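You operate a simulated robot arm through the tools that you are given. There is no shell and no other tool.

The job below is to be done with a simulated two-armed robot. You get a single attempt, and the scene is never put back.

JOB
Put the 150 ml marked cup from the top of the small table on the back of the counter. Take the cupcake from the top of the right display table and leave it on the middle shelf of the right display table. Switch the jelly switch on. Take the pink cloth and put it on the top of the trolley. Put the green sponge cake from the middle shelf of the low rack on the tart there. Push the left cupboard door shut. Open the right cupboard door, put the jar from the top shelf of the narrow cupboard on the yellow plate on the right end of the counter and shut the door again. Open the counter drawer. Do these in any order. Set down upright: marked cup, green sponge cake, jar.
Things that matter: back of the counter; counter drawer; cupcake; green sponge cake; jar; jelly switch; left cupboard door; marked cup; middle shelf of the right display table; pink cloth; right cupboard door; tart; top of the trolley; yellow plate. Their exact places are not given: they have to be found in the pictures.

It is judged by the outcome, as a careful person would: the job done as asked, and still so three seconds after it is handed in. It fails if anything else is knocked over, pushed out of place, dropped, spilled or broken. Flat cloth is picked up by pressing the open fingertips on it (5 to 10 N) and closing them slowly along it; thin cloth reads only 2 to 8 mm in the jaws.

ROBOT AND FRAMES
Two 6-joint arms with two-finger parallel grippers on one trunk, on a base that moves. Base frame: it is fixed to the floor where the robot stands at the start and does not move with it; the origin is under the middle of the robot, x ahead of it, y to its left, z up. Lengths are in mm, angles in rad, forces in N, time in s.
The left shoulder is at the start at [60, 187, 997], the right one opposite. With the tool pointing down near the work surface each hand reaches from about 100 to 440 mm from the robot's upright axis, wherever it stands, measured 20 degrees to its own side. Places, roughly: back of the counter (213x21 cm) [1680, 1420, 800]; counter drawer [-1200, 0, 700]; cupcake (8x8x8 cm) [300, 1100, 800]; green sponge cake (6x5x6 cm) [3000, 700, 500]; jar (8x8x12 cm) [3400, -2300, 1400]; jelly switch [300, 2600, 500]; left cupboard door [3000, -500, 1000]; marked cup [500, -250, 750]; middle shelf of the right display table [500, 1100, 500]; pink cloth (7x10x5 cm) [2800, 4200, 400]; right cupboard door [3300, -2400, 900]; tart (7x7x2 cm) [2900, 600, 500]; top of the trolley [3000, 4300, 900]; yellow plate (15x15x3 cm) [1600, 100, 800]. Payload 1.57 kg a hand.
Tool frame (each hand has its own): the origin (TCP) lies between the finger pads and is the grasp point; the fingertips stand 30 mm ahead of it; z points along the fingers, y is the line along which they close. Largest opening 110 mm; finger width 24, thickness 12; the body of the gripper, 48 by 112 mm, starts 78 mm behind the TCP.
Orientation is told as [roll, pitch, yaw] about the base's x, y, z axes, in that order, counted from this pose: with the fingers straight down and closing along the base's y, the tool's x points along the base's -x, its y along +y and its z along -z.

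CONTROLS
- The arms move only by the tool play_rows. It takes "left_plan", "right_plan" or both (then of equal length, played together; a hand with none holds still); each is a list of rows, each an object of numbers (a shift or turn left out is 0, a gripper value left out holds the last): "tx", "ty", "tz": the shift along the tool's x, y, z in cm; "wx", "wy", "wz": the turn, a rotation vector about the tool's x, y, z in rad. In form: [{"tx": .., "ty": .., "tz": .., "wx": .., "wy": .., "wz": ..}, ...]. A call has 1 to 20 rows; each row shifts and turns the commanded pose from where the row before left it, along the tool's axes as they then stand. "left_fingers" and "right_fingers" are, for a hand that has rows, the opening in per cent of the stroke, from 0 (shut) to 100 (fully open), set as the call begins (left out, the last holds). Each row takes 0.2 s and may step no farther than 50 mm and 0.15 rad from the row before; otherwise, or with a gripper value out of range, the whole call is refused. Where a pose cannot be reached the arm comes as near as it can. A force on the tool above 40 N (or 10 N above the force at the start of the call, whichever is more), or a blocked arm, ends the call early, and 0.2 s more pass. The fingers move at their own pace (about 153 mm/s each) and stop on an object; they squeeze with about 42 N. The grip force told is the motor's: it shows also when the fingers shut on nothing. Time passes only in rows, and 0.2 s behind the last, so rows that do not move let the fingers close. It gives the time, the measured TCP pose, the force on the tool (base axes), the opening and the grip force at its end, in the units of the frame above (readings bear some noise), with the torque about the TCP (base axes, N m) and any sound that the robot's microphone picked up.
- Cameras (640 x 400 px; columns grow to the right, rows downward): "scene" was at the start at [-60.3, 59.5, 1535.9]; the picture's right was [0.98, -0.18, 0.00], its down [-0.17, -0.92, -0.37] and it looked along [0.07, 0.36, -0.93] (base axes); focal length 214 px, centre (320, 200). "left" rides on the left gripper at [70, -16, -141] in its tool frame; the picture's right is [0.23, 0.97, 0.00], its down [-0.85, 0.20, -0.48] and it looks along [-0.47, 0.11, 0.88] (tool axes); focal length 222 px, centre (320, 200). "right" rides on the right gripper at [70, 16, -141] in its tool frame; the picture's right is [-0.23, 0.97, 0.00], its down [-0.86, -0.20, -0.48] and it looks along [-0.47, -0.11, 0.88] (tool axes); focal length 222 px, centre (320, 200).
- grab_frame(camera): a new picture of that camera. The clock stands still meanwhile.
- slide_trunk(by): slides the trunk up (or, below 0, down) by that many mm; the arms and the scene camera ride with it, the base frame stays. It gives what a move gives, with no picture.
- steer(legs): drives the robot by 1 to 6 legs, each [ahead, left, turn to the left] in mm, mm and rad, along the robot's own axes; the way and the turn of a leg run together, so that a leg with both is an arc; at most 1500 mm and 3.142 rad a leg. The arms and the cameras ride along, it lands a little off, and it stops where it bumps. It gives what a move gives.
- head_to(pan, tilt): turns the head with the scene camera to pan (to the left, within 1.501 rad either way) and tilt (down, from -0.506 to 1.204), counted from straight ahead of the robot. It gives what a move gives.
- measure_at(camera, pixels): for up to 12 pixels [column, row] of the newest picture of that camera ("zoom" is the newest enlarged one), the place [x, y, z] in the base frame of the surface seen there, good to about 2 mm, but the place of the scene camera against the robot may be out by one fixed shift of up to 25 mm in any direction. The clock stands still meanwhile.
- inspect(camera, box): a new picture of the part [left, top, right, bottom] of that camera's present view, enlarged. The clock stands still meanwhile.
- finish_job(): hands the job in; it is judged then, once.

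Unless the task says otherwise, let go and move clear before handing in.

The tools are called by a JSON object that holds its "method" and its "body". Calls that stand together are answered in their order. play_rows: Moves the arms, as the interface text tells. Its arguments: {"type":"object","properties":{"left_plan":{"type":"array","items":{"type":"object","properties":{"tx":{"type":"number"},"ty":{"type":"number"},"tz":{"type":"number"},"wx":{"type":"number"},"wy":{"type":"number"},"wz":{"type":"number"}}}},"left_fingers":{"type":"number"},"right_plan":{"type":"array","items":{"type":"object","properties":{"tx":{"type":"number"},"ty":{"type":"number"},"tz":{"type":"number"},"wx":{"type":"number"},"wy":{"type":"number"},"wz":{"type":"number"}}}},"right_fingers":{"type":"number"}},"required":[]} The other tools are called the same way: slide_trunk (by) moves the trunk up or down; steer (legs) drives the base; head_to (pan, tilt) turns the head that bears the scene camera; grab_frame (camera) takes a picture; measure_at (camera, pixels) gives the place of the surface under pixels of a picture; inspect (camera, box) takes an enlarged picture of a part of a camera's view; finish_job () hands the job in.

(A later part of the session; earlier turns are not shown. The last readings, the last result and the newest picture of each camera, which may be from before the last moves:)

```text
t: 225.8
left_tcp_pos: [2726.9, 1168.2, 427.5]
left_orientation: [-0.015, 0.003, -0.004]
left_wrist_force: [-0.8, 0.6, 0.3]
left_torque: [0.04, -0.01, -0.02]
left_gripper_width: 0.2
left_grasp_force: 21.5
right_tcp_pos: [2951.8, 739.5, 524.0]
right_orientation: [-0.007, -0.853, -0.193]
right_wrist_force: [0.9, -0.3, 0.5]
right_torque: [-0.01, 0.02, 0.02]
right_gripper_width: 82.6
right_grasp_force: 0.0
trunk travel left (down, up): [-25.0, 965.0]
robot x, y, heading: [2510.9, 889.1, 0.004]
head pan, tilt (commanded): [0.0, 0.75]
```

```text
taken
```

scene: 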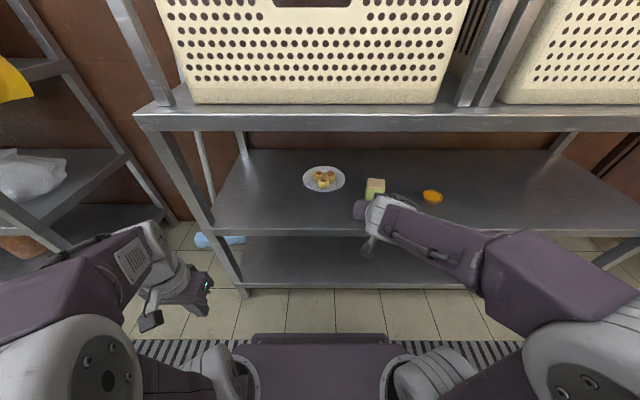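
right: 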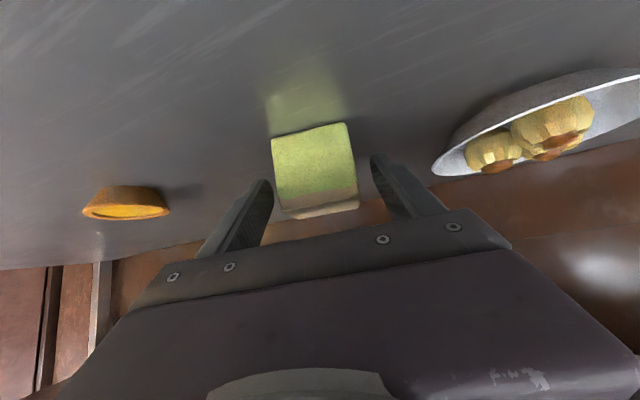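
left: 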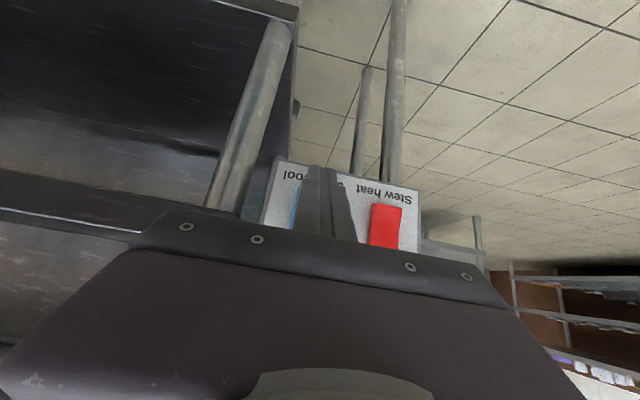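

{"method": "play_rows", "body": {"right_plan": [{"tz": 0.6, "tx": 0.68}, {}]}}

{"method": "play_rows", "body": {"right_plan": [{}, {}, {}, {}], "right_fingers": 0}}

{"method": "grab_frame", "body": {"camera": "right"}}

```text
t: 226.4
left_tcp_pos: [2727.3, 1168.0, 427.7]
left_orientation: [-0.016, 0.002, -0.004]
left_wrist_force: [0.1, 0.9, 0.6]
left_torque: [-0.01, 0.03, 0.03]
left_gripper_width: 0.0
left_grasp_force: 20.8
right_tcp_pos: [2951.5, 738.5, 515.1]
right_orientation: [-0.007, -0.85, -0.19]
right_wrist_force: [0.2, -0.2, 0.0]
right_torque: [-0.01, 0.0, -0.01]
right_gripper_width: 82.4
right_grasp_force: 0.1
trunk travel left (down, up): [-25.0, 965.0]
robot x, y, heading: [2511.7, 885.2, 0.008]
head pan, tilt (commanded): [0.0, 0.75]
```

```text
t: 227.4
left_tcp_pos: [2725.5, 1166.1, 428.3]
left_orientation: [-0.015, 0.002, -0.002]
left_wrist_force: [-0.5, -0.5, -0.1]
left_torque: [-0.01, -0.01, 0.02]
left_gripper_width: 0.0
left_grasp_force: 21.2
right_tcp_pos: [2951.0, 738.4, 514.3]
right_orientation: [-0.007, -0.852, -0.191]
right_wrist_force: [-0.9, -1.1, -0.7]
right_torque: [0.02, -0.04, 0.03]
right_gripper_width: 54.4
right_grasp_force: 41.9
trunk travel left (down, up): [-25.0, 965.0]
robot x, y, heading: [2513.7, 893.7, 0.005]
head pan, tilt (commanded): [0.0, 0.75]
```

```text
taken
```

right: 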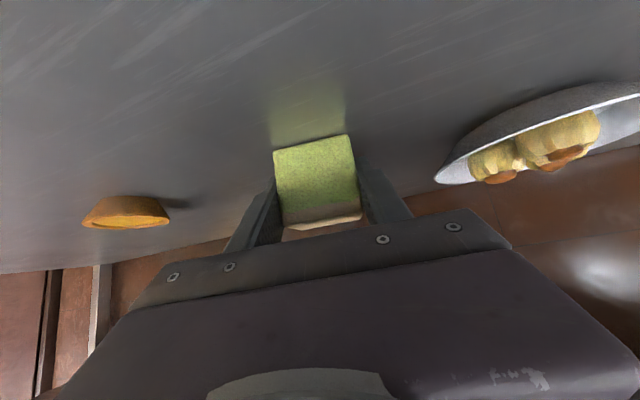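

{"method": "play_rows", "body": {"right_plan": [{"tz": -0.66, "tx": -0.75}, {"tz": -1.32, "tx": -1.5}, {"tz": -1.65, "tx": -1.88}, {"tz": -1.0, "tx": -1.12}, {}]}}

{"method": "grab_frame", "body": {"camera": "right"}}

{"method": "grab_frame", "body": {"camera": "scene"}}

```text
t: 228.6
left_tcp_pos: [2726.4, 1168.3, 426.6]
left_orientation: [-0.014, 0.002, -0.005]
left_wrist_force: [0.3, 0.3, -0.4]
left_torque: [-0.02, -0.03, 0.0]
left_gripper_width: 0.0
left_grasp_force: 21.3
right_tcp_pos: [2950.9, 739.9, 584.9]
right_orientation: [-0.009, -0.851, -0.191]
right_wrist_force: [-0.7, 0.0, -0.7]
right_torque: [-0.01, 0.0, -0.02]
right_gripper_width: 54.3
right_grasp_force: 42.1
trunk travel left (down, up): [-25.0, 965.0]
robot x, y, heading: [2515.3, 887.2, 0.009]
head pan, tilt (commanded): [0.0, 0.75]
```

```text
taken
```

right: 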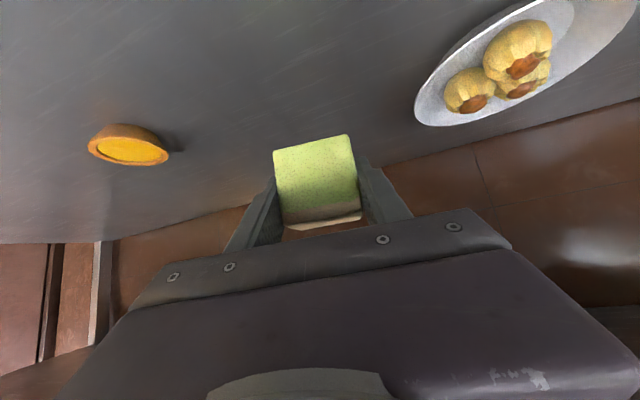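

```text
taken
```

scene: 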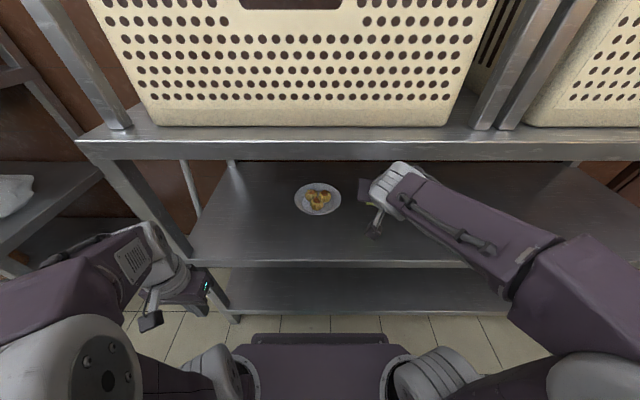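

{"method": "inspect", "body": {"camera": "right", "box": [70, 110, 190, 180]}}

```text
5.33 times, centred on (130, 145) of right
```

zoom: 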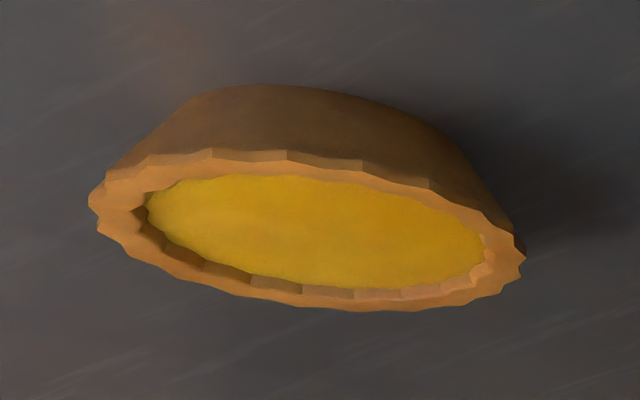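

{"method": "measure_at", "body": {"camera": "zoom", "pixels": [[110, 200], [510, 260], [300, 162], [300, 293], [200, 165], [400, 190], [200, 262], [420, 297], [310, 230], [200, 220], [420, 240], [480, 225]]}}

```text
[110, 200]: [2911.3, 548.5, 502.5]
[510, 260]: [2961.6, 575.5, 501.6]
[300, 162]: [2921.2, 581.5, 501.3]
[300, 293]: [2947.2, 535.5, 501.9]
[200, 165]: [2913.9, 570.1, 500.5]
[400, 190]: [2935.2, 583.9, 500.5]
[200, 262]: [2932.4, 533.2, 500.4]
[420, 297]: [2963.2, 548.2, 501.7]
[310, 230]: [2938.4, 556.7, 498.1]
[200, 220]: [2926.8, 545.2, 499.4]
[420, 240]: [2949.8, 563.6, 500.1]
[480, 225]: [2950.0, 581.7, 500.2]
```

{"method": "play_rows", "body": {"right_plan": [{"tz": 1.0, "tx": 1.12}, {}]}}

{"method": "steer", "body": {"legs": [[-32, -176, -0.005]]}}

{"method": "grab_frame", "body": {"camera": "right"}}

{"method": "grab_frame", "body": {"camera": "scene"}}

```text
t: 229.2
left_tcp_pos: [2727.4, 1168.2, 426.5]
left_orientation: [-0.015, -0.001, -0.005]
left_wrist_force: [-0.3, 0.0, -0.6]
left_torque: [0.04, 0.02, -0.01]
left_gripper_width: 0.0
left_grasp_force: 21.4
right_tcp_pos: [2951.1, 738.9, 569.7]
right_orientation: [-0.008, -0.85, -0.192]
right_wrist_force: [0.1, -0.5, -1.1]
right_torque: [-0.02, 0.01, 0.01]
right_gripper_width: 54.1
right_grasp_force: 42.0
trunk travel left (down, up): [-25.0, 965.0]
robot x, y, heading: [2515.4, 889.0, 0.005]
head pan, tilt (commanded): [0.0, 0.75]
```

```text
t: 230.7
left_tcp_pos: [2697.6, 990.9, 427.3]
left_orientation: [-0.014, 0.002, -0.011]
left_wrist_force: [0.0, 0.0, -0.3]
left_torque: [0.0, -0.02, -0.01]
left_gripper_width: 0.1
left_grasp_force: 21.3
right_tcp_pos: [2918.6, 561.8, 569.5]
right_orientation: [-0.007, -0.852, -0.196]
right_wrist_force: [-0.4, 0.2, -0.5]
right_torque: [-0.01, -0.03, -0.01]
right_gripper_width: 54.4
right_grasp_force: 42.2
trunk travel left (down, up): [-25.0, 965.0]
robot x, y, heading: [2480.9, 708.9, -0.001]
head pan, tilt (commanded): [0.0, 0.75]
```

```text
taken
```

right: 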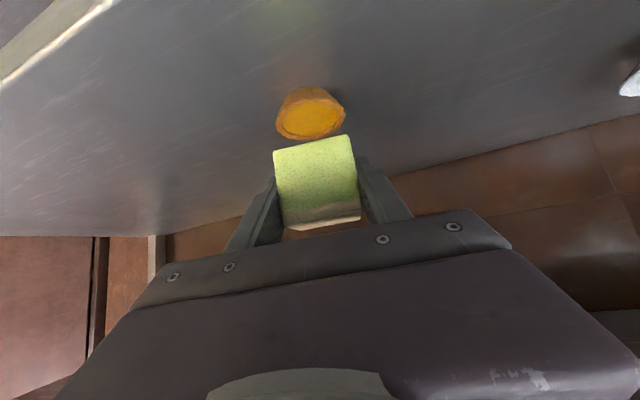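

```text
taken
```

scene: 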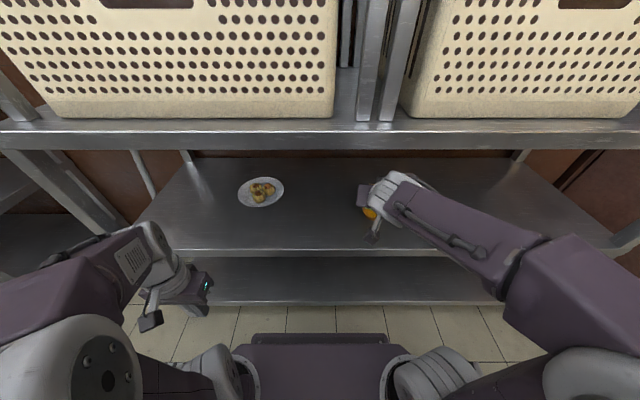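

{"method": "measure_at", "body": {"camera": "right", "pixels": [[311, 115], [279, 120], [342, 115], [312, 99], [310, 135], [276, 155], [346, 142], [311, 150], [285, 215], [355, 208], [300, 105], [325, 105]]}}

```text
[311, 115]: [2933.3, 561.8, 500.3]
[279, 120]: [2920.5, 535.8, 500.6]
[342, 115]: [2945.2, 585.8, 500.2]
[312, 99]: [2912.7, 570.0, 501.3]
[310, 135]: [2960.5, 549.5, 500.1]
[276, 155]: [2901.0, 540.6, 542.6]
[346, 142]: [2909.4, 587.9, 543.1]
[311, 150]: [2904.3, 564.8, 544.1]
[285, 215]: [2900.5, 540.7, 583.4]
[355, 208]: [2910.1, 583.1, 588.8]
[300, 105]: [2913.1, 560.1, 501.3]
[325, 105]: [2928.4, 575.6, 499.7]
```

{"method": "play_rows", "body": {"right_plan": [{"tz": 0.66, "tx": 0.75}, {"tz": 0.66, "tx": 0.75}, {"tz": 0.5, "tx": 0.56}, {}]}}

{"method": "grab_frame", "body": {"camera": "right"}}

```text
t: 231.7
left_tcp_pos: [2696.5, 991.0, 427.6]
left_orientation: [-0.015, 0.003, -0.01]
left_wrist_force: [-0.1, 0.4, 0.7]
left_torque: [0.02, 0.02, -0.01]
left_gripper_width: 0.0
left_grasp_force: 21.5
right_tcp_pos: [2917.6, 561.4, 541.6]
right_orientation: [-0.006, -0.853, -0.198]
right_wrist_force: [-0.1, 0.5, 0.7]
right_torque: [0.04, -0.02, -0.01]
right_gripper_width: 54.3
right_grasp_force: 41.7
trunk travel left (down, up): [-25.0, 965.0]
robot x, y, heading: [2483.2, 709.7, -0.003]
head pan, tilt (commanded): [0.0, 0.75]
```

```text
taken
```

right: 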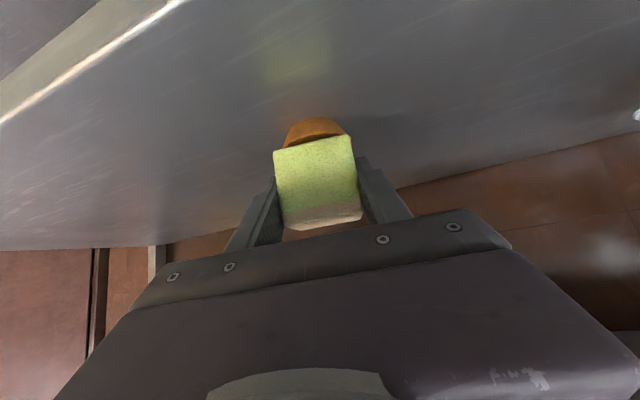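

{"method": "play_rows", "body": {"right_plan": [{"tz": 0.2, "tx": 0.22}, {"tz": 0.13, "tx": 0.15}, {}]}}

```text
t: 232.5
left_tcp_pos: [2696.3, 990.8, 427.7]
left_orientation: [-0.017, 0.002, -0.01]
left_wrist_force: [-0.2, 0.2, -0.1]
left_torque: [-0.03, 0.0, -0.04]
left_gripper_width: 0.0
left_grasp_force: 21.4
right_tcp_pos: [2918.1, 560.3, 537.8]
right_orientation: [-0.006, -0.851, -0.197]
right_wrist_force: [-0.3, 0.7, 0.3]
right_torque: [0.03, 0.03, -0.01]
right_gripper_width: 54.3
right_grasp_force: 41.8
trunk travel left (down, up): [-25.0, 965.0]
robot x, y, heading: [2479.5, 708.2, 0.003]
head pan, tilt (commanded): [0.0, 0.75]
```

{"method": "play_rows", "body": {"right_plan": [{"tz": 0.1, "tx": 0.11}, {"tz": 0.07, "tx": 0.08}, {}]}}

```text
t: 233.3
left_tcp_pos: [2696.9, 990.7, 428.1]
left_orientation: [-0.015, 0.003, -0.012]
left_wrist_force: [0.2, -0.5, -0.7]
left_torque: [-0.02, 0.03, 0.0]
left_gripper_width: 0.0
left_grasp_force: 21.4
right_tcp_pos: [2917.2, 561.7, 534.7]
right_orientation: [-0.007, -0.852, -0.197]
right_wrist_force: [0.5, -0.5, 0.1]
right_torque: [0.01, -0.01, 0.02]
right_gripper_width: 54.3
right_grasp_force: 42.3
trunk travel left (down, up): [-25.0, 965.0]
robot x, y, heading: [2480.3, 712.9, -0.006]
head pan, tilt (commanded): [0.0, 0.75]
```

{"method": "play_rows", "body": {"right_plan": [{"tz": 0.08, "tx": 0.09}, {"tz": 0.05, "tx": 0.06}, {}]}}

{"method": "grab_frame", "body": {"camera": "right"}}

```text
t: 234.1
left_tcp_pos: [2697.0, 990.4, 427.5]
left_orientation: [-0.017, 0.001, -0.011]
left_wrist_force: [0.0, 0.3, 0.8]
left_torque: [-0.01, -0.02, 0.01]
left_gripper_width: 0.0
left_grasp_force: 21.2
right_tcp_pos: [2919.3, 561.2, 534.5]
right_orientation: [-0.006, -0.855, -0.197]
right_wrist_force: [1.8, -0.7, 11.5]
right_torque: [-0.03, -0.23, -0.02]
right_gripper_width: 53.9
right_grasp_force: 42.2
trunk travel left (down, up): [-25.0, 965.0]
robot x, y, heading: [2483.9, 711.9, -0.001]
head pan, tilt (commanded): [0.0, 0.75]
```

```text
taken
```

right: 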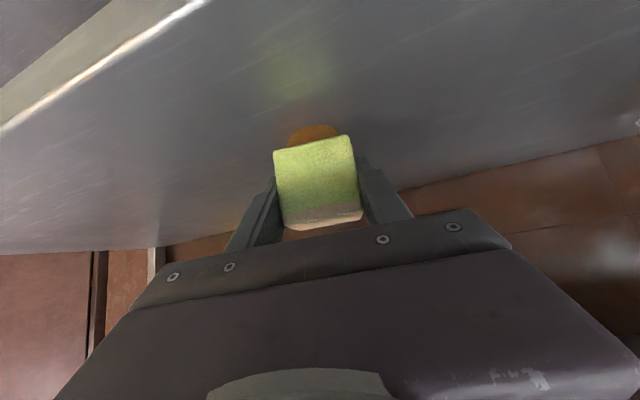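

{"method": "play_rows", "body": {"right_plan": [{}, {}, {}], "right_fingers": 78}}

{"method": "grab_frame", "body": {"camera": "right"}}

```text
t: 234.9
left_tcp_pos: [2696.6, 991.4, 427.7]
left_orientation: [-0.016, 0.001, -0.008]
left_wrist_force: [-0.1, -1.0, 0.2]
left_torque: [0.0, 0.01, 0.01]
left_gripper_width: 0.2
left_grasp_force: 21.2
right_tcp_pos: [2918.5, 561.1, 531.5]
right_orientation: [-0.008, -0.851, -0.198]
right_wrist_force: [0.2, -0.7, 0.9]
right_torque: [-0.02, -0.01, 0.0]
right_gripper_width: 86.0
right_grasp_force: 0.1
trunk travel left (down, up): [-25.0, 965.0]
robot x, y, heading: [2484.3, 713.2, 0.002]
head pan, tilt (commanded): [0.0, 0.75]
```

```text
taken
```

right: 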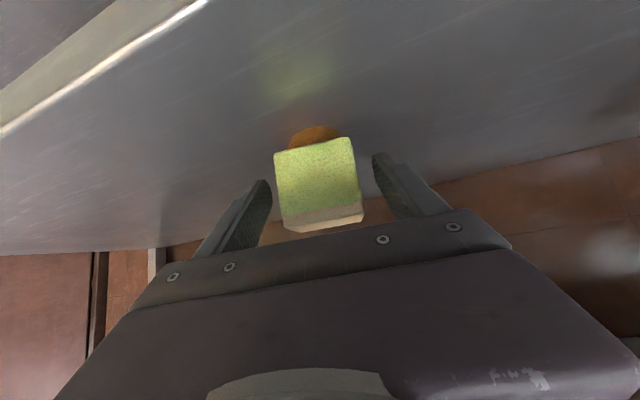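

{"method": "steer", "body": {"legs": [[-100, 19, 0], [-150, 0, 0]]}}

{"method": "grab_frame", "body": {"camera": "right"}}

{"method": "grab_frame", "body": {"camera": "scene"}}

```text
t: 237.1
left_tcp_pos: [2445.4, 1009.8, 426.4]
left_orientation: [-0.016, 0.001, -0.006]
left_wrist_force: [-0.7, -0.2, 0.4]
left_torque: [-0.01, 0.02, 0.0]
left_gripper_width: 0.0
left_grasp_force: 21.5
right_tcp_pos: [2667.2, 580.4, 532.2]
right_orientation: [-0.007, -0.852, -0.194]
right_wrist_force: [0.2, -1.1, 0.9]
right_torque: [0.01, -0.04, -0.03]
right_gripper_width: 85.8
right_grasp_force: 0.0
trunk travel left (down, up): [-25.0, 965.0]
robot x, y, heading: [2234.4, 728.1, 0.002]
head pan, tilt (commanded): [0.0, 0.75]
```

```text
taken
```

right: 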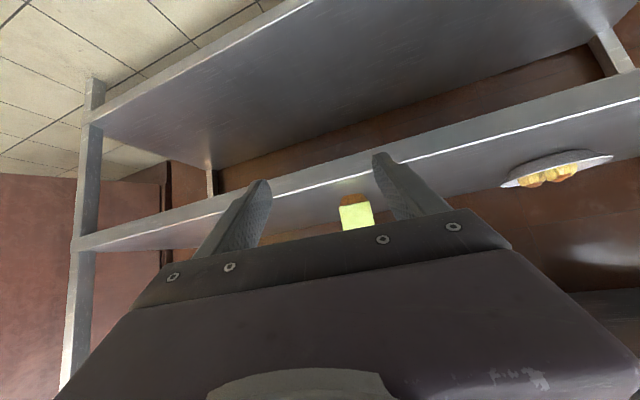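

```text
taken
```

scene: 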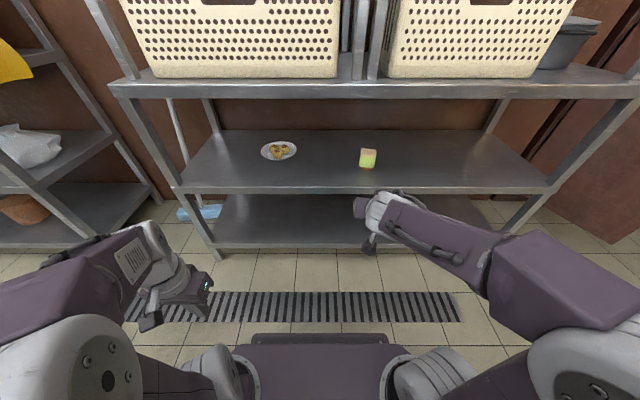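

{"method": "inspect", "body": {"camera": "scene", "box": [330, 130, 410, 180]}}

{"method": "head_to", "body": {"pan": -0.7, "tilt": 0.3}}

{"method": "grab_frame", "body": {"camera": "scene"}}

```text
8.00 times, centred on (370, 155) of scene
```

zoom: 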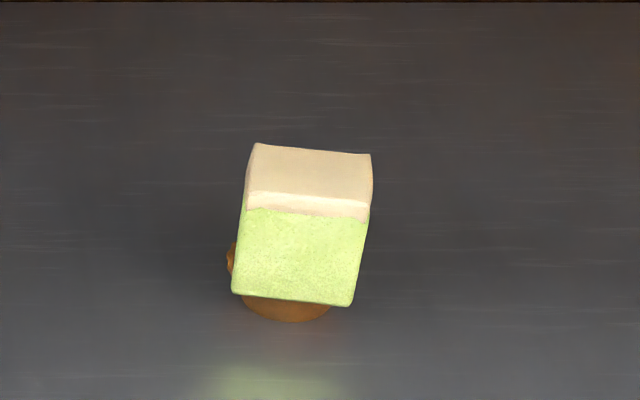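

```text
t: 238.2
left_tcp_pos: [2444.9, 1010.0, 428.0]
left_orientation: [-0.017, 0.002, -0.007]
left_wrist_force: [-0.1, -0.4, 0.0]
left_torque: [0.02, 0.0, -0.01]
left_gripper_width: 0.0
left_grasp_force: 20.6
right_tcp_pos: [2667.7, 580.4, 532.7]
right_orientation: [-0.007, -0.849, -0.196]
right_wrist_force: [-0.2, -0.7, 0.3]
right_torque: [-0.02, 0.0, 0.03]
right_gripper_width: 85.8
right_grasp_force: 0.0
trunk travel left (down, up): [-25.0, 965.0]
robot x, y, heading: [2230.2, 729.8, -0.0]
head pan, tilt (commanded): [-0.7, 0.3]
```

```text
taken
```

scene: 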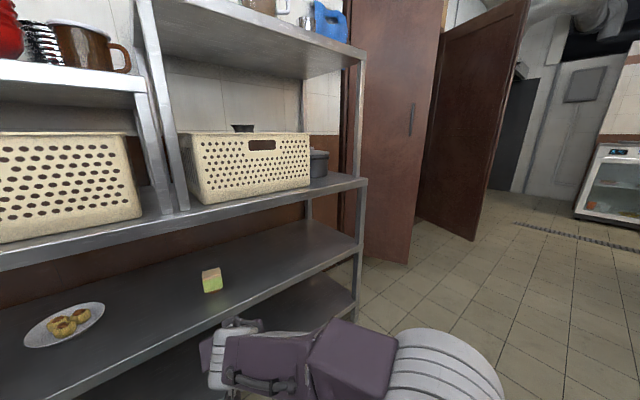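

{"method": "measure_at", "body": {"camera": "scene", "pixels": [[360, 100], [412, 120], [430, 150], [405, 250], [370, 240], [440, 100], [470, 150], [475, 230], [515, 50], [420, 200], [510, 130], [345, 180]]}}

{"method": "slide_trunk", "body": {"by": 400}}

{"method": "grab_frame", "body": {"camera": "scene"}}

```text
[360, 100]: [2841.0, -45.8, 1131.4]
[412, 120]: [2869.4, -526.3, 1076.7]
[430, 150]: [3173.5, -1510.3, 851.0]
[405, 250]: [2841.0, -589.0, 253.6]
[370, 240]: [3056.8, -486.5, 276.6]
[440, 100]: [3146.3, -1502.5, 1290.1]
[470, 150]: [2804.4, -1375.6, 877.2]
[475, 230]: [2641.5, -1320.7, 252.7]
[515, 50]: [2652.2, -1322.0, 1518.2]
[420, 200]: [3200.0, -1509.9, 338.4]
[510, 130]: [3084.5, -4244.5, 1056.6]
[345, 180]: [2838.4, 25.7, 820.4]
```

```text
t: 242.0
left_tcp_pos: [2445.1, 1009.8, 827.4]
left_orientation: [-0.014, 0.002, -0.006]
left_wrist_force: [0.7, -0.5, -0.9]
left_torque: [-0.01, 0.02, -0.04]
left_gripper_width: 0.0
left_grasp_force: 21.5
right_tcp_pos: [2668.4, 580.5, 933.8]
right_orientation: [-0.007, -0.851, -0.195]
right_wrist_force: [-0.3, 0.3, 0.9]
right_torque: [0.01, -0.01, -0.01]
right_gripper_width: 85.8
right_grasp_force: 0.1
trunk travel left (down, up): [-425.0, 565.0]
robot x, y, heading: [2228.1, 732.9, 0.001]
head pan, tilt (commanded): [-0.7, 0.3]
```

```text
taken
```

scene: 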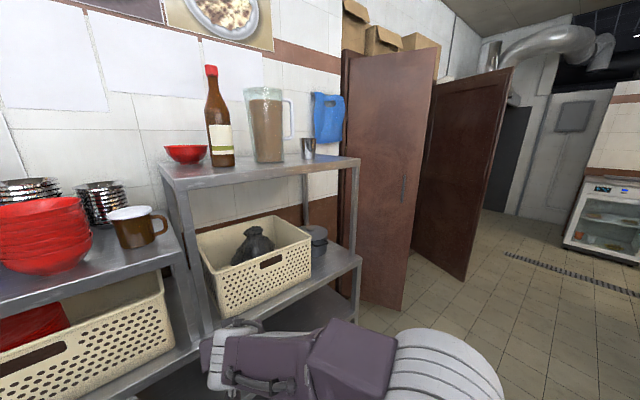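

{"method": "play_rows", "body": {"right_plan": [{"wx": -0.075, "wz": -0.066}, {"wx": -0.075, "wz": -0.066}, {"wy": 0.14, "tx": 2}, {"wy": 0.14, "tx": 2}, {"wy": 0.14, "tx": 2}, {"wy": 0.14, "tx": 2}, {"wy": 0.14, "tx": 2}, {"wy": 0.14, "tx": 2}, {"tx": 3, "ty": -3}, {"tx": 3, "ty": -3}, {"tx": 2, "ty": -3}, {}]}}

{"method": "steer", "body": {"legs": [[-50, 0, -1.1], [700, 150, 0]]}}

{"method": "head_to", "body": {"pan": 0.2, "tilt": 0.3}}

{"method": "grab_frame", "body": {"camera": "scene"}}

```text
t: 244.6
left_tcp_pos: [2445.3, 1010.5, 827.1]
left_orientation: [-0.015, 0.001, -0.008]
left_wrist_force: [1.4, -0.1, -0.1]
left_torque: [0.01, -0.01, 0.0]
left_gripper_width: 0.1
left_grasp_force: 21.6
right_tcp_pos: [2482.1, 490.7, 876.7]
right_orientation: [-0.005, -0.009, -0.001]
right_wrist_force: [0.8, 0.3, -0.3]
right_torque: [0.02, 0.02, 0.01]
right_gripper_width: 85.7
right_grasp_force: 0.1
trunk travel left (down, up): [-425.0, 565.0]
robot x, y, heading: [2233.7, 728.0, -0.0]
head pan, tilt (commanded): [-0.7, 0.3]
```

```text
t: 250.0
left_tcp_pos: [2805.9, 340.7, 825.7]
left_orientation: [-0.031, 0.029, -1.124]
left_wrist_force: [-3.0, -1.8, -2.0]
left_torque: [0.01, 0.13, 0.01]
left_gripper_width: 0.1
left_grasp_force: 21.7
right_tcp_pos: [2361.8, 72.9, 876.4]
right_orientation: [-0.004, -0.012, -1.116]
right_wrist_force: [0.4, -0.1, 1.0]
right_torque: [0.03, -0.01, 0.04]
right_gripper_width: 85.6
right_grasp_force: 0.0
trunk travel left (down, up): [-425.0, 565.0]
robot x, y, heading: [2467.8, 408.4, -1.118]
head pan, tilt (commanded): [-0.7, 0.3]
stopped in leg 2: the force on the tool passed its limit at 62 N (the readings are from after the stop); the commanded pose is now the measured one
```

```text
t: 251.2
left_tcp_pos: [2805.9, 341.6, 826.6]
left_orientation: [-0.029, 0.027, -1.125]
left_wrist_force: [-5.6, -1.0, -1.2]
left_torque: [-0.02, 0.14, -0.07]
left_gripper_width: 0.2
left_grasp_force: 21.0
right_tcp_pos: [2361.7, 72.5, 877.0]
right_orientation: [-0.002, -0.01, -1.116]
right_wrist_force: [0.6, 0.3, 0.0]
right_torque: [0.0, -0.01, 0.0]
right_gripper_width: 85.8
right_grasp_force: 0.1
trunk travel left (down, up): [-425.0, 565.0]
robot x, y, heading: [2471.0, 406.4, -1.115]
head pan, tilt (commanded): [0.201, 0.3]
```

```text
taken
```

scene: 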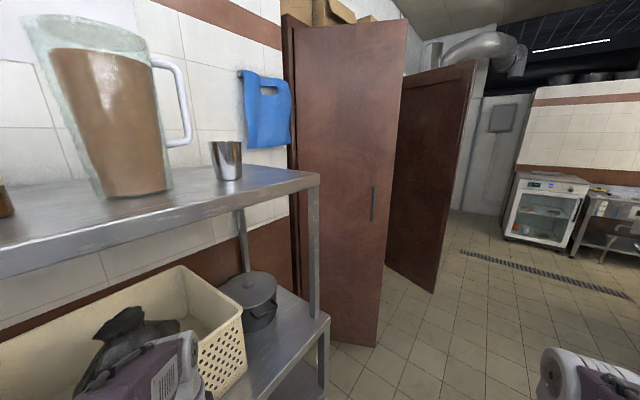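

{"method": "steer", "body": {"legs": [[0, -150, 0]]}}

{"method": "head_to", "body": {"pan": 0.9, "tilt": 0.6}}

{"method": "grab_frame", "body": {"camera": "scene"}}

{"method": "grab_frame", "body": {"camera": "left"}}

```text
t: 252.6
left_tcp_pos: [2669.3, 274.0, 826.0]
left_orientation: [-0.028, 0.026, -1.124]
left_wrist_force: [0.2, 0.0, -1.0]
left_torque: [0.02, -0.05, -0.02]
left_gripper_width: 0.0
left_grasp_force: 21.2
right_tcp_pos: [2225.6, 6.3, 875.4]
right_orientation: [-0.004, -0.009, -1.112]
right_wrist_force: [0.6, -0.8, 0.6]
right_torque: [0.02, 0.0, 0.02]
right_gripper_width: 85.9
right_grasp_force: 0.0
trunk travel left (down, up): [-425.0, 565.0]
robot x, y, heading: [2336.8, 341.2, -1.11]
head pan, tilt (commanded): [0.201, 0.3]
```

```text
t: 253.7
left_tcp_pos: [2671.1, 274.7, 825.5]
left_orientation: [-0.03, 0.027, -1.122]
left_wrist_force: [-0.4, 0.8, 0.4]
left_torque: [0.01, -0.01, -0.01]
left_gripper_width: 0.0
left_grasp_force: 21.0
right_tcp_pos: [2224.5, 6.6, 877.4]
right_orientation: [-0.006, -0.01, -1.113]
right_wrist_force: [0.4, -0.1, 0.1]
right_torque: [-0.02, 0.0, 0.04]
right_gripper_width: 85.7
right_grasp_force: 0.1
trunk travel left (down, up): [-425.0, 565.0]
robot x, y, heading: [2328.0, 337.2, -1.118]
head pan, tilt (commanded): [0.901, 0.6]
```

```text
taken
```

scene: 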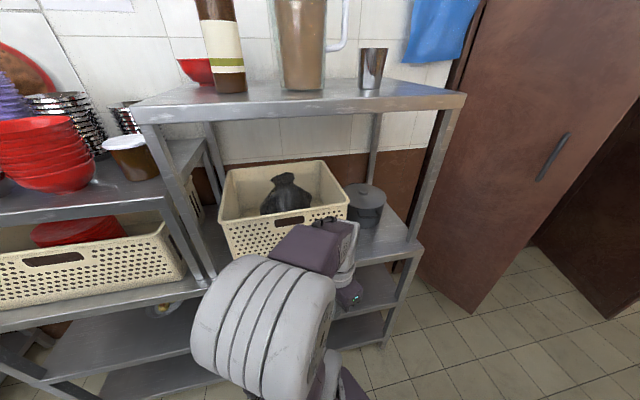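

```text
taken
```

left: 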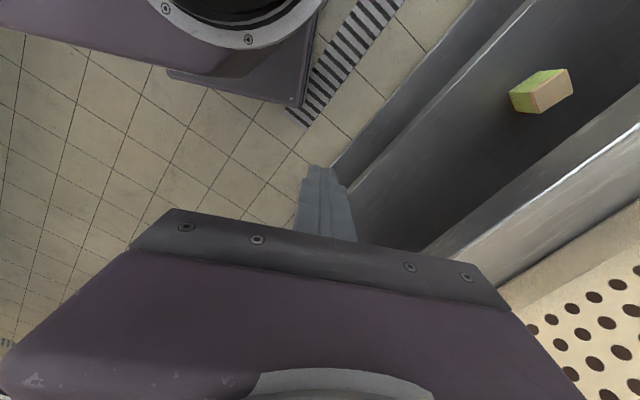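

{"method": "measure_at", "body": {"camera": "scene", "pixels": [[100, 275], [30, 280], [260, 235], [240, 240], [60, 322], [410, 252], [380, 262], [565, 150], [500, 250], [455, 290], [540, 60], [440, 200]]}}

```text
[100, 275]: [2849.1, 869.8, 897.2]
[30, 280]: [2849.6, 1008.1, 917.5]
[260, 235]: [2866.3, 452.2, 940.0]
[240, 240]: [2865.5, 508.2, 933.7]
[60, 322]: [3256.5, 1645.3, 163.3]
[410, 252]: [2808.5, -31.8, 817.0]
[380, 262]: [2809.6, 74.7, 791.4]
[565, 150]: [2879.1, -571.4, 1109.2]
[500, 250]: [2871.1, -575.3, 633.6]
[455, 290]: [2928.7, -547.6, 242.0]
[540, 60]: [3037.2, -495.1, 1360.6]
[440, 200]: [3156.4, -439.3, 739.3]
```

{"method": "inspect", "body": {"camera": "scene", "box": [100, 150, 420, 350]}}

{"method": "measure_at", "body": {"camera": "scene", "pixels": [[100, 255], [100, 265], [100, 285], [100, 291], [250, 215], [250, 225], [250, 245], [250, 252], [235, 215], [235, 250], [280, 215], [290, 220]]}}

```text
2.00 times, centred on (260, 250) of scene
```

zoom: 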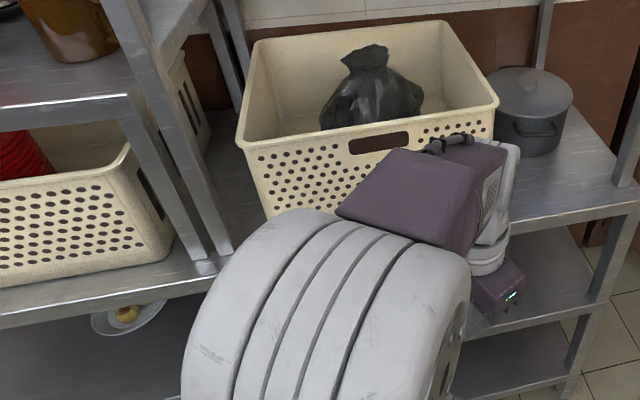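

```text
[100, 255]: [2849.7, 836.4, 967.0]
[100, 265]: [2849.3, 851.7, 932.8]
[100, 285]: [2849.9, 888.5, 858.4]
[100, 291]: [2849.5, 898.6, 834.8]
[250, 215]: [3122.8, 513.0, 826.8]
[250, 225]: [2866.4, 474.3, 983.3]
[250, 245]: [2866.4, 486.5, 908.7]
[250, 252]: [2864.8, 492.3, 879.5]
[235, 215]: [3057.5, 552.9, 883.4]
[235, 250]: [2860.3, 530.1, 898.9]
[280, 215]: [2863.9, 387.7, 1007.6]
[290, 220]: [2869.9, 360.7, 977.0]
```

{"method": "steer", "body": {"legs": [[420, -238, 0]]}}

{"method": "head_to", "body": {"pan": 0.5, "tilt": 0.3}}

{"method": "grab_frame", "body": {"camera": "scene"}}

```text
t: 256.5
left_tcp_pos: [2635.7, -196.5, 826.6]
left_orientation: [-0.027, 0.029, -1.134]
left_wrist_force: [-0.3, 0.5, 0.8]
left_torque: [-0.02, 0.01, -0.01]
left_gripper_width: 0.0
left_grasp_force: 21.3
right_tcp_pos: [2188.9, -461.1, 876.4]
right_orientation: [-0.004, -0.012, -1.126]
right_wrist_force: [0.2, -0.5, 0.2]
right_torque: [0.0, -0.01, 0.01]
right_gripper_width: 85.5
right_grasp_force: 0.0
trunk travel left (down, up): [-425.0, 565.0]
robot x, y, heading: [2300.7, -128.3, -1.123]
head pan, tilt (commanded): [0.901, 0.6]
```

```text
t: 257.3
left_tcp_pos: [2634.2, -196.6, 827.1]
left_orientation: [-0.03, 0.025, -1.135]
left_wrist_force: [0.3, -0.2, 0.0]
left_torque: [0.02, 0.01, -0.01]
left_gripper_width: 0.0
left_grasp_force: 21.1
right_tcp_pos: [2188.2, -460.4, 876.1]
right_orientation: [-0.005, -0.009, -1.126]
right_wrist_force: [0.0, 0.7, 0.6]
right_torque: [0.0, -0.01, 0.01]
right_gripper_width: 85.6
right_grasp_force: 0.1
trunk travel left (down, up): [-425.0, 565.0]
robot x, y, heading: [2298.3, -129.6, -1.127]
head pan, tilt (commanded): [0.499, 0.3]
```

```text
taken
```

scene: 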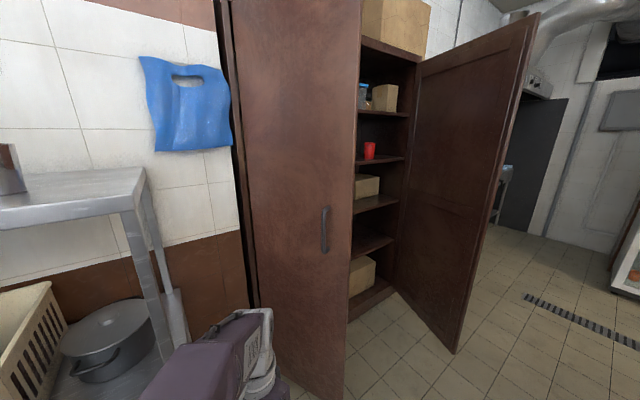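

{"method": "measure_at", "body": {"camera": "scene", "pixels": [[340, 100], [340, 250], [255, 100], [245, 60], [236, 160], [380, 158], [395, 205], [410, 150], [418, 100], [420, 200], [500, 150], [235, 100]]}}

{"method": "inspect", "body": {"camera": "scene", "box": [200, 0, 460, 200]}}

```text
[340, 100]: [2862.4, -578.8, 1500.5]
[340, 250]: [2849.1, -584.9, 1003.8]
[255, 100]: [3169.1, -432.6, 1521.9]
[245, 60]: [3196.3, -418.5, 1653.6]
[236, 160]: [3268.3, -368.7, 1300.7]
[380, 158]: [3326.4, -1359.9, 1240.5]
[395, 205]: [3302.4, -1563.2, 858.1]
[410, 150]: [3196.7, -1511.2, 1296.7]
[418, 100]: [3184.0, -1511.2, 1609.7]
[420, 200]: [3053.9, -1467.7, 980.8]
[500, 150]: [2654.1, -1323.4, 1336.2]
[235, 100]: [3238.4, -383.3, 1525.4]
```

```text
2.00 times, centred on (330, 100) of scene
```

zoom: 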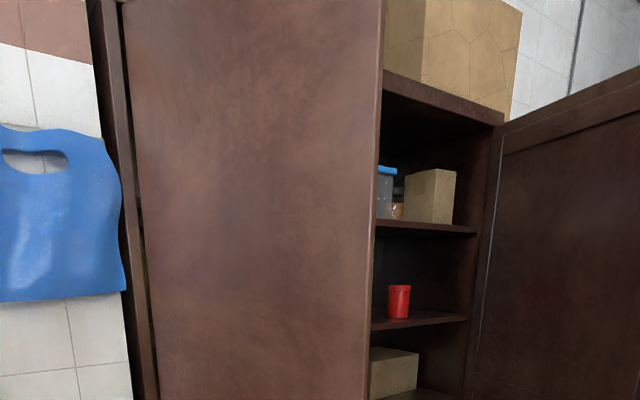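

{"method": "play_rows", "body": {"left_plan": [{"tz": -4, "wx": -0.03, "wy": -0.02}, {"tz": -4}, {"tx": -4, "ty": -2}, {"tx": -4, "ty": -2}, {"tx": -4, "ty": -2}, {"tx": -3, "ty": -2}, {"tx": -2, "ty": -2, "wy": -0.1}, {"ty": -2, "wy": -0.1}, {"wy": -0.1}, {"wy": -0.1}, {"wy": -0.1}, {"wy": -0.1}, {"wy": -0.1}, {"wy": -0.1}, {}], "left_fingers": 0}}

{"method": "grab_frame", "body": {"camera": "scene"}}

```text
t: 260.5
left_tcp_pos: [2619.0, -422.5, 896.9]
left_orientation: [0.003, -0.793, -1.138]
left_wrist_force: [-0.2, -0.4, -0.1]
left_torque: [-0.02, -0.03, -0.02]
left_gripper_width: 0.0
left_grasp_force: 21.0
left hand out of reach, approached as far as the arm can: row 1, 2, 14
right_tcp_pos: [2188.4, -460.1, 876.8]
right_orientation: [-0.005, -0.012, -1.125]
right_wrist_force: [0.2, 0.2, 0.7]
right_torque: [-0.01, -0.02, 0.0]
right_gripper_width: 85.7
right_grasp_force: 0.0
trunk travel left (down, up): [-425.0, 565.0]
robot x, y, heading: [2297.0, -126.6, -1.126]
head pan, tilt (commanded): [0.499, 0.3]
```

```text
taken
```

scene: 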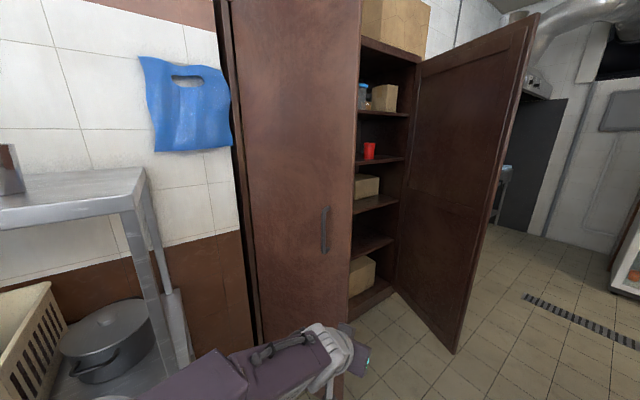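

{"method": "steer", "body": {"legs": [[80, 60, 0]]}}

{"method": "steer", "body": {"legs": [[80, 85, 0]]}}

{"method": "head_to", "body": {"pan": 0.7, "tilt": 0.5}}

{"method": "grab_frame", "body": {"camera": "scene"}}

{"method": "grab_frame", "body": {"camera": "left"}}

```text
t: 261.7
left_tcp_pos: [2711.0, -469.1, 895.5]
left_orientation: [-0.001, -0.792, -1.136]
left_wrist_force: [0.5, -0.8, 0.4]
left_torque: [0.02, 0.02, -0.02]
left_gripper_width: 0.0
left_grasp_force: 21.0
right_tcp_pos: [2280.6, -507.4, 875.8]
right_orientation: [-0.005, -0.009, -1.124]
right_wrist_force: [0.0, -0.6, -0.1]
right_torque: [0.01, 0.05, 0.02]
right_gripper_width: 85.5
right_grasp_force: 0.0
trunk travel left (down, up): [-425.0, 565.0]
robot x, y, heading: [2388.7, -175.9, -1.123]
head pan, tilt (commanded): [0.499, 0.3]
```

```text
t: 262.9
left_tcp_pos: [2822.3, -503.0, 896.1]
left_orientation: [0.001, -0.791, -1.133]
left_wrist_force: [0.6, 0.2, -0.4]
left_torque: [0.03, 0.0, -0.04]
left_gripper_width: 0.0
left_grasp_force: 21.5
right_tcp_pos: [2391.5, -543.1, 876.2]
right_orientation: [-0.005, -0.01, -1.123]
right_wrist_force: [0.1, -0.4, -0.1]
right_torque: [0.02, 0.06, 0.07]
right_gripper_width: 85.9
right_grasp_force: 0.0
trunk travel left (down, up): [-425.0, 565.0]
robot x, y, heading: [2499.8, -209.3, -1.123]
head pan, tilt (commanded): [0.499, 0.3]
```

```text
t: 263.6
left_tcp_pos: [2822.6, -504.1, 896.1]
left_orientation: [0.003, -0.793, -1.136]
left_wrist_force: [-0.1, 0.2, 0.5]
left_torque: [-0.02, 0.0, 0.02]
left_gripper_width: 0.2
left_grasp_force: 20.9
right_tcp_pos: [2390.4, -541.7, 877.3]
right_orientation: [-0.005, -0.01, -1.125]
right_wrist_force: [-0.9, -0.3, 0.3]
right_torque: [-0.02, -0.01, 0.01]
right_gripper_width: 85.7
right_grasp_force: 0.0
trunk travel left (down, up): [-425.0, 565.0]
robot x, y, heading: [2499.7, -212.5, -1.124]
head pan, tilt (commanded): [0.7, 0.499]
```

```text
taken
```

scene: 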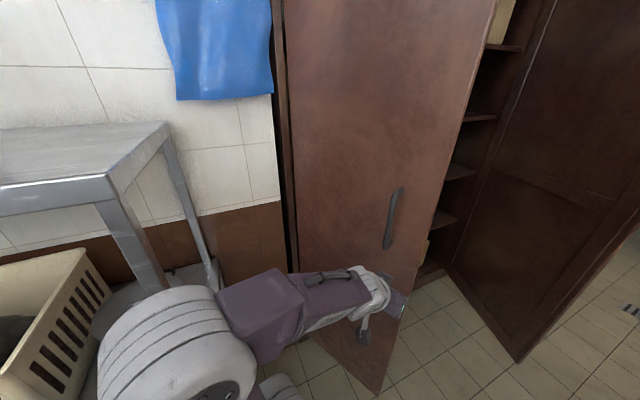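

```text
taken
```

left: 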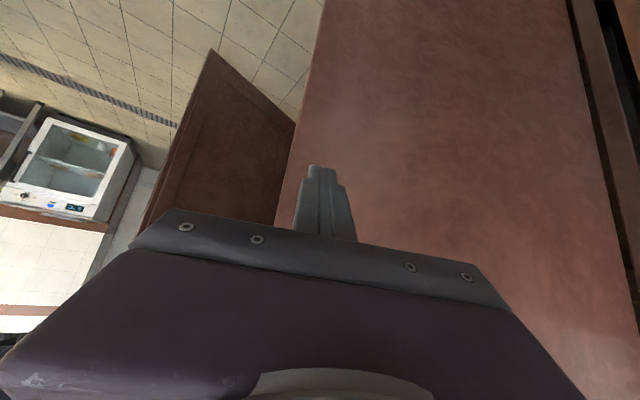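

{"method": "measure_at", "body": {"camera": "left", "pixels": [[330, 60], [300, 140], [400, 150], [500, 100], [580, 150], [295, 170], [560, 60], [620, 100], [420, 30], [285, 210]]}}

{"method": "measure_at", "body": {"camera": "scene", "pixels": [[170, 300], [200, 330], [130, 200], [165, 130], [390, 200], [480, 60], [300, 150], [455, 100]]}}

```text
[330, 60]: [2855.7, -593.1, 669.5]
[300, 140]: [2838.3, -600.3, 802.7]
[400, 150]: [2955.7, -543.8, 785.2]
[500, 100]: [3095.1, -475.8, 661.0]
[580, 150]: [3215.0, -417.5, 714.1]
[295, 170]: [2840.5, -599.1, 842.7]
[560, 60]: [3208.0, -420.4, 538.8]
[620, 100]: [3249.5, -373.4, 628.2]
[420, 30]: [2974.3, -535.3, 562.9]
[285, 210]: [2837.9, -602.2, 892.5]
```

```text
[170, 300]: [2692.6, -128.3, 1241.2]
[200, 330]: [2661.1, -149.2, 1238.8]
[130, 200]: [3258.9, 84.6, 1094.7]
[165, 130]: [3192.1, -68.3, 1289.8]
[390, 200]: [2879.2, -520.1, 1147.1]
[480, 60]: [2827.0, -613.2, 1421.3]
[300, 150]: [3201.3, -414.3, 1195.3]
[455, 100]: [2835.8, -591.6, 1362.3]
```

{"method": "steer", "body": {"legs": [[62, 0, 0], [112, -86, 0.2]]}}

{"method": "grab_frame", "body": {"camera": "left"}}

```text
t: 265.6
left_tcp_pos: [2884.7, -631.9, 896.0]
left_orientation: [0.004, -0.792, -0.94]
left_wrist_force: [0.2, -0.5, -0.8]
left_torque: [0.04, -0.01, 0.02]
left_gripper_width: 0.0
left_grasp_force: 21.5
right_tcp_pos: [2470.5, -754.9, 876.4]
right_orientation: [-0.004, -0.011, -0.927]
right_wrist_force: [-0.3, 0.0, -0.4]
right_torque: [0.03, 0.01, 0.01]
right_gripper_width: 86.0
right_grasp_force: 0.0
trunk travel left (down, up): [-425.0, 565.0]
robot x, y, heading: [2508.8, -403.6, -0.926]
head pan, tilt (commanded): [0.7, 0.499]
```

```text
taken
```

left: 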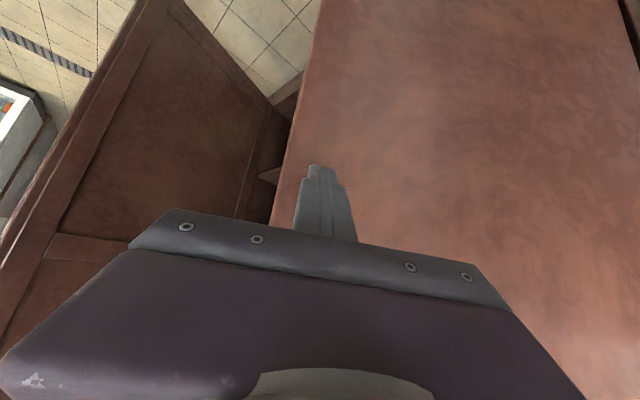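

{"method": "measure_at", "body": {"camera": "left", "pixels": [[310, 100], [300, 140], [400, 150], [500, 150], [580, 200], [290, 170], [600, 60]]}}

```text
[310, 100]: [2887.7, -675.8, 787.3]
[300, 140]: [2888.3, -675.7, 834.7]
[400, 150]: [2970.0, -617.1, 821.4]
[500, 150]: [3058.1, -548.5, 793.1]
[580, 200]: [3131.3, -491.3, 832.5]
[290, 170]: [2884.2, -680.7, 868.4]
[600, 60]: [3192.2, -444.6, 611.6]
```

{"method": "steer", "body": {"legs": [[116, -88, 0.2], [116, -88, 0.2]]}}

{"method": "grab_frame", "body": {"camera": "left"}}

{"method": "grab_frame", "body": {"camera": "scene"}}

```text
t: 267.9
left_tcp_pos: [3001.5, -751.8, 895.3]
left_orientation: [0.004, -0.792, -0.537]
left_wrist_force: [-0.3, 0.1, 0.1]
left_torque: [0.03, 0.03, 0.02]
left_gripper_width: 0.0
left_grasp_force: 21.4
right_tcp_pos: [2667.1, -1027.4, 875.9]
right_orientation: [-0.003, -0.01, -0.526]
right_wrist_force: [0.3, 0.3, -0.7]
right_torque: [0.01, 0.01, -0.03]
right_gripper_width: 86.1
right_grasp_force: 0.0
trunk travel left (down, up): [-425.0, 565.0]
robot x, y, heading: [2569.8, -693.0, -0.522]
head pan, tilt (commanded): [0.7, 0.499]
```

```text
taken
```

left: 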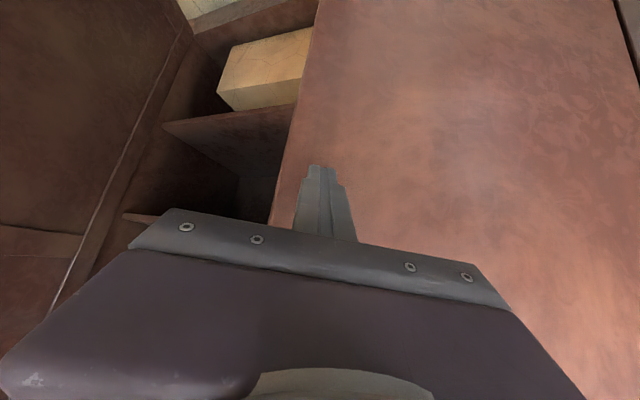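

```text
taken
```

scene: 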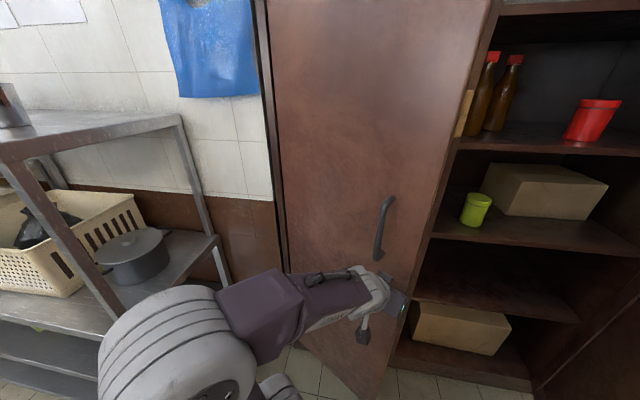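

{"method": "steer", "body": {"legs": [[117, -87, 0.2]]}}

{"method": "steer", "body": {"legs": [[88, -65, 0.15]]}}

{"method": "grab_frame", "body": {"camera": "left"}}

{"method": "head_to", "body": {"pan": -0.5, "tilt": 0.7}}

{"method": "grab_frame", "body": {"camera": "scene"}}

```text
t: 269.2
left_tcp_pos: [3076.7, -791.1, 895.4]
left_orientation: [0.004, -0.792, -0.332]
left_wrist_force: [-0.3, -1.0, 0.7]
left_torque: [0.02, -0.02, 0.03]
left_gripper_width: 0.0
left_grasp_force: 21.2
right_tcp_pos: [2807.0, -1127.6, 875.6]
right_orientation: [-0.005, -0.01, -0.322]
right_wrist_force: [0.4, 0.8, 0.8]
right_torque: [0.02, 0.01, 0.0]
right_gripper_width: 85.9
right_grasp_force: 0.0
trunk travel left (down, up): [-425.0, 565.0]
robot x, y, heading: [2642.8, -816.1, -0.327]
head pan, tilt (commanded): [0.7, 0.499]
```

```text
t: 270.4
left_tcp_pos: [3136.7, -809.6, 895.4]
left_orientation: [0.003, -0.792, -0.181]
left_wrist_force: [0.4, 0.8, 0.4]
left_torque: [-0.02, 0.01, -0.03]
left_gripper_width: 0.1
left_grasp_force: 21.2
right_tcp_pos: [2918.3, -1184.9, 877.1]
right_orientation: [-0.006, -0.011, -0.168]
right_wrist_force: [0.3, -0.9, -0.5]
right_torque: [0.04, 0.02, -0.01]
right_gripper_width: 85.8
right_grasp_force: 0.1
trunk travel left (down, up): [-425.0, 565.0]
robot x, y, heading: [2708.9, -904.2, -0.169]
head pan, tilt (commanded): [0.7, 0.499]
```

```text
taken
```

left: 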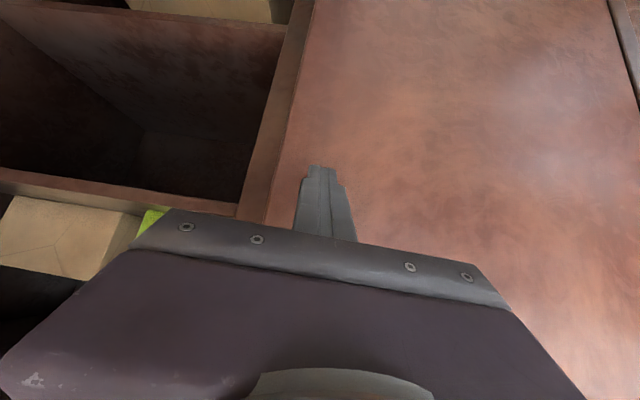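

```text
t: 271.8
left_tcp_pos: [3135.3, -809.8, 898.1]
left_orientation: [0.003, -0.793, -0.181]
left_wrist_force: [0.1, 0.6, 0.2]
left_torque: [0.0, -0.02, 0.0]
left_gripper_width: 0.0
left_grasp_force: 20.9
right_tcp_pos: [2917.9, -1183.9, 876.0]
right_orientation: [-0.007, -0.012, -0.17]
right_wrist_force: [1.3, 0.5, -0.2]
right_torque: [0.01, 0.03, 0.0]
right_gripper_width: 85.7
right_grasp_force: 0.0
trunk travel left (down, up): [-425.0, 565.0]
robot x, y, heading: [2711.5, -902.7, -0.169]
head pan, tilt (commanded): [-0.499, 0.7]
```

```text
taken
```

scene: 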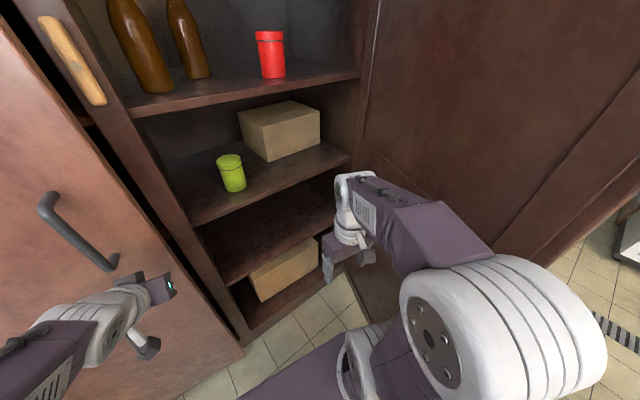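

{"method": "measure_at", "body": {"camera": "left", "pixels": [[300, 60], [295, 120], [310, 120], [400, 120], [500, 120], [600, 120], [280, 60], [262, 130], [630, 100]]}}

{"method": "measure_at", "body": {"camera": "scene", "pixels": [[450, 290], [540, 280], [340, 210], [380, 260], [480, 120], [560, 150], [420, 200], [140, 130], [110, 150]]}}

```text
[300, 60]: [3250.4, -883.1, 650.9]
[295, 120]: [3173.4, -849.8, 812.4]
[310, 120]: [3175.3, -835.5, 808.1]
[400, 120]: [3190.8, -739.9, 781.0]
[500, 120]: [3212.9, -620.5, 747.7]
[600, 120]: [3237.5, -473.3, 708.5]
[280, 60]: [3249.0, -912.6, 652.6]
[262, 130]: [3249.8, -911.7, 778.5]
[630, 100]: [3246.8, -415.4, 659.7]
```

```text
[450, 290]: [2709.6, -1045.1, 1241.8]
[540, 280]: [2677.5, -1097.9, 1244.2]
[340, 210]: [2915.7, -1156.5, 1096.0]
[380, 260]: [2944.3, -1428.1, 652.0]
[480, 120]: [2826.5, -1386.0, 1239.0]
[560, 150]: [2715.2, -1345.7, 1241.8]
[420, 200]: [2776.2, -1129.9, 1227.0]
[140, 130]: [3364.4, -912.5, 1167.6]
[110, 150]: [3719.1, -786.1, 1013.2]
```

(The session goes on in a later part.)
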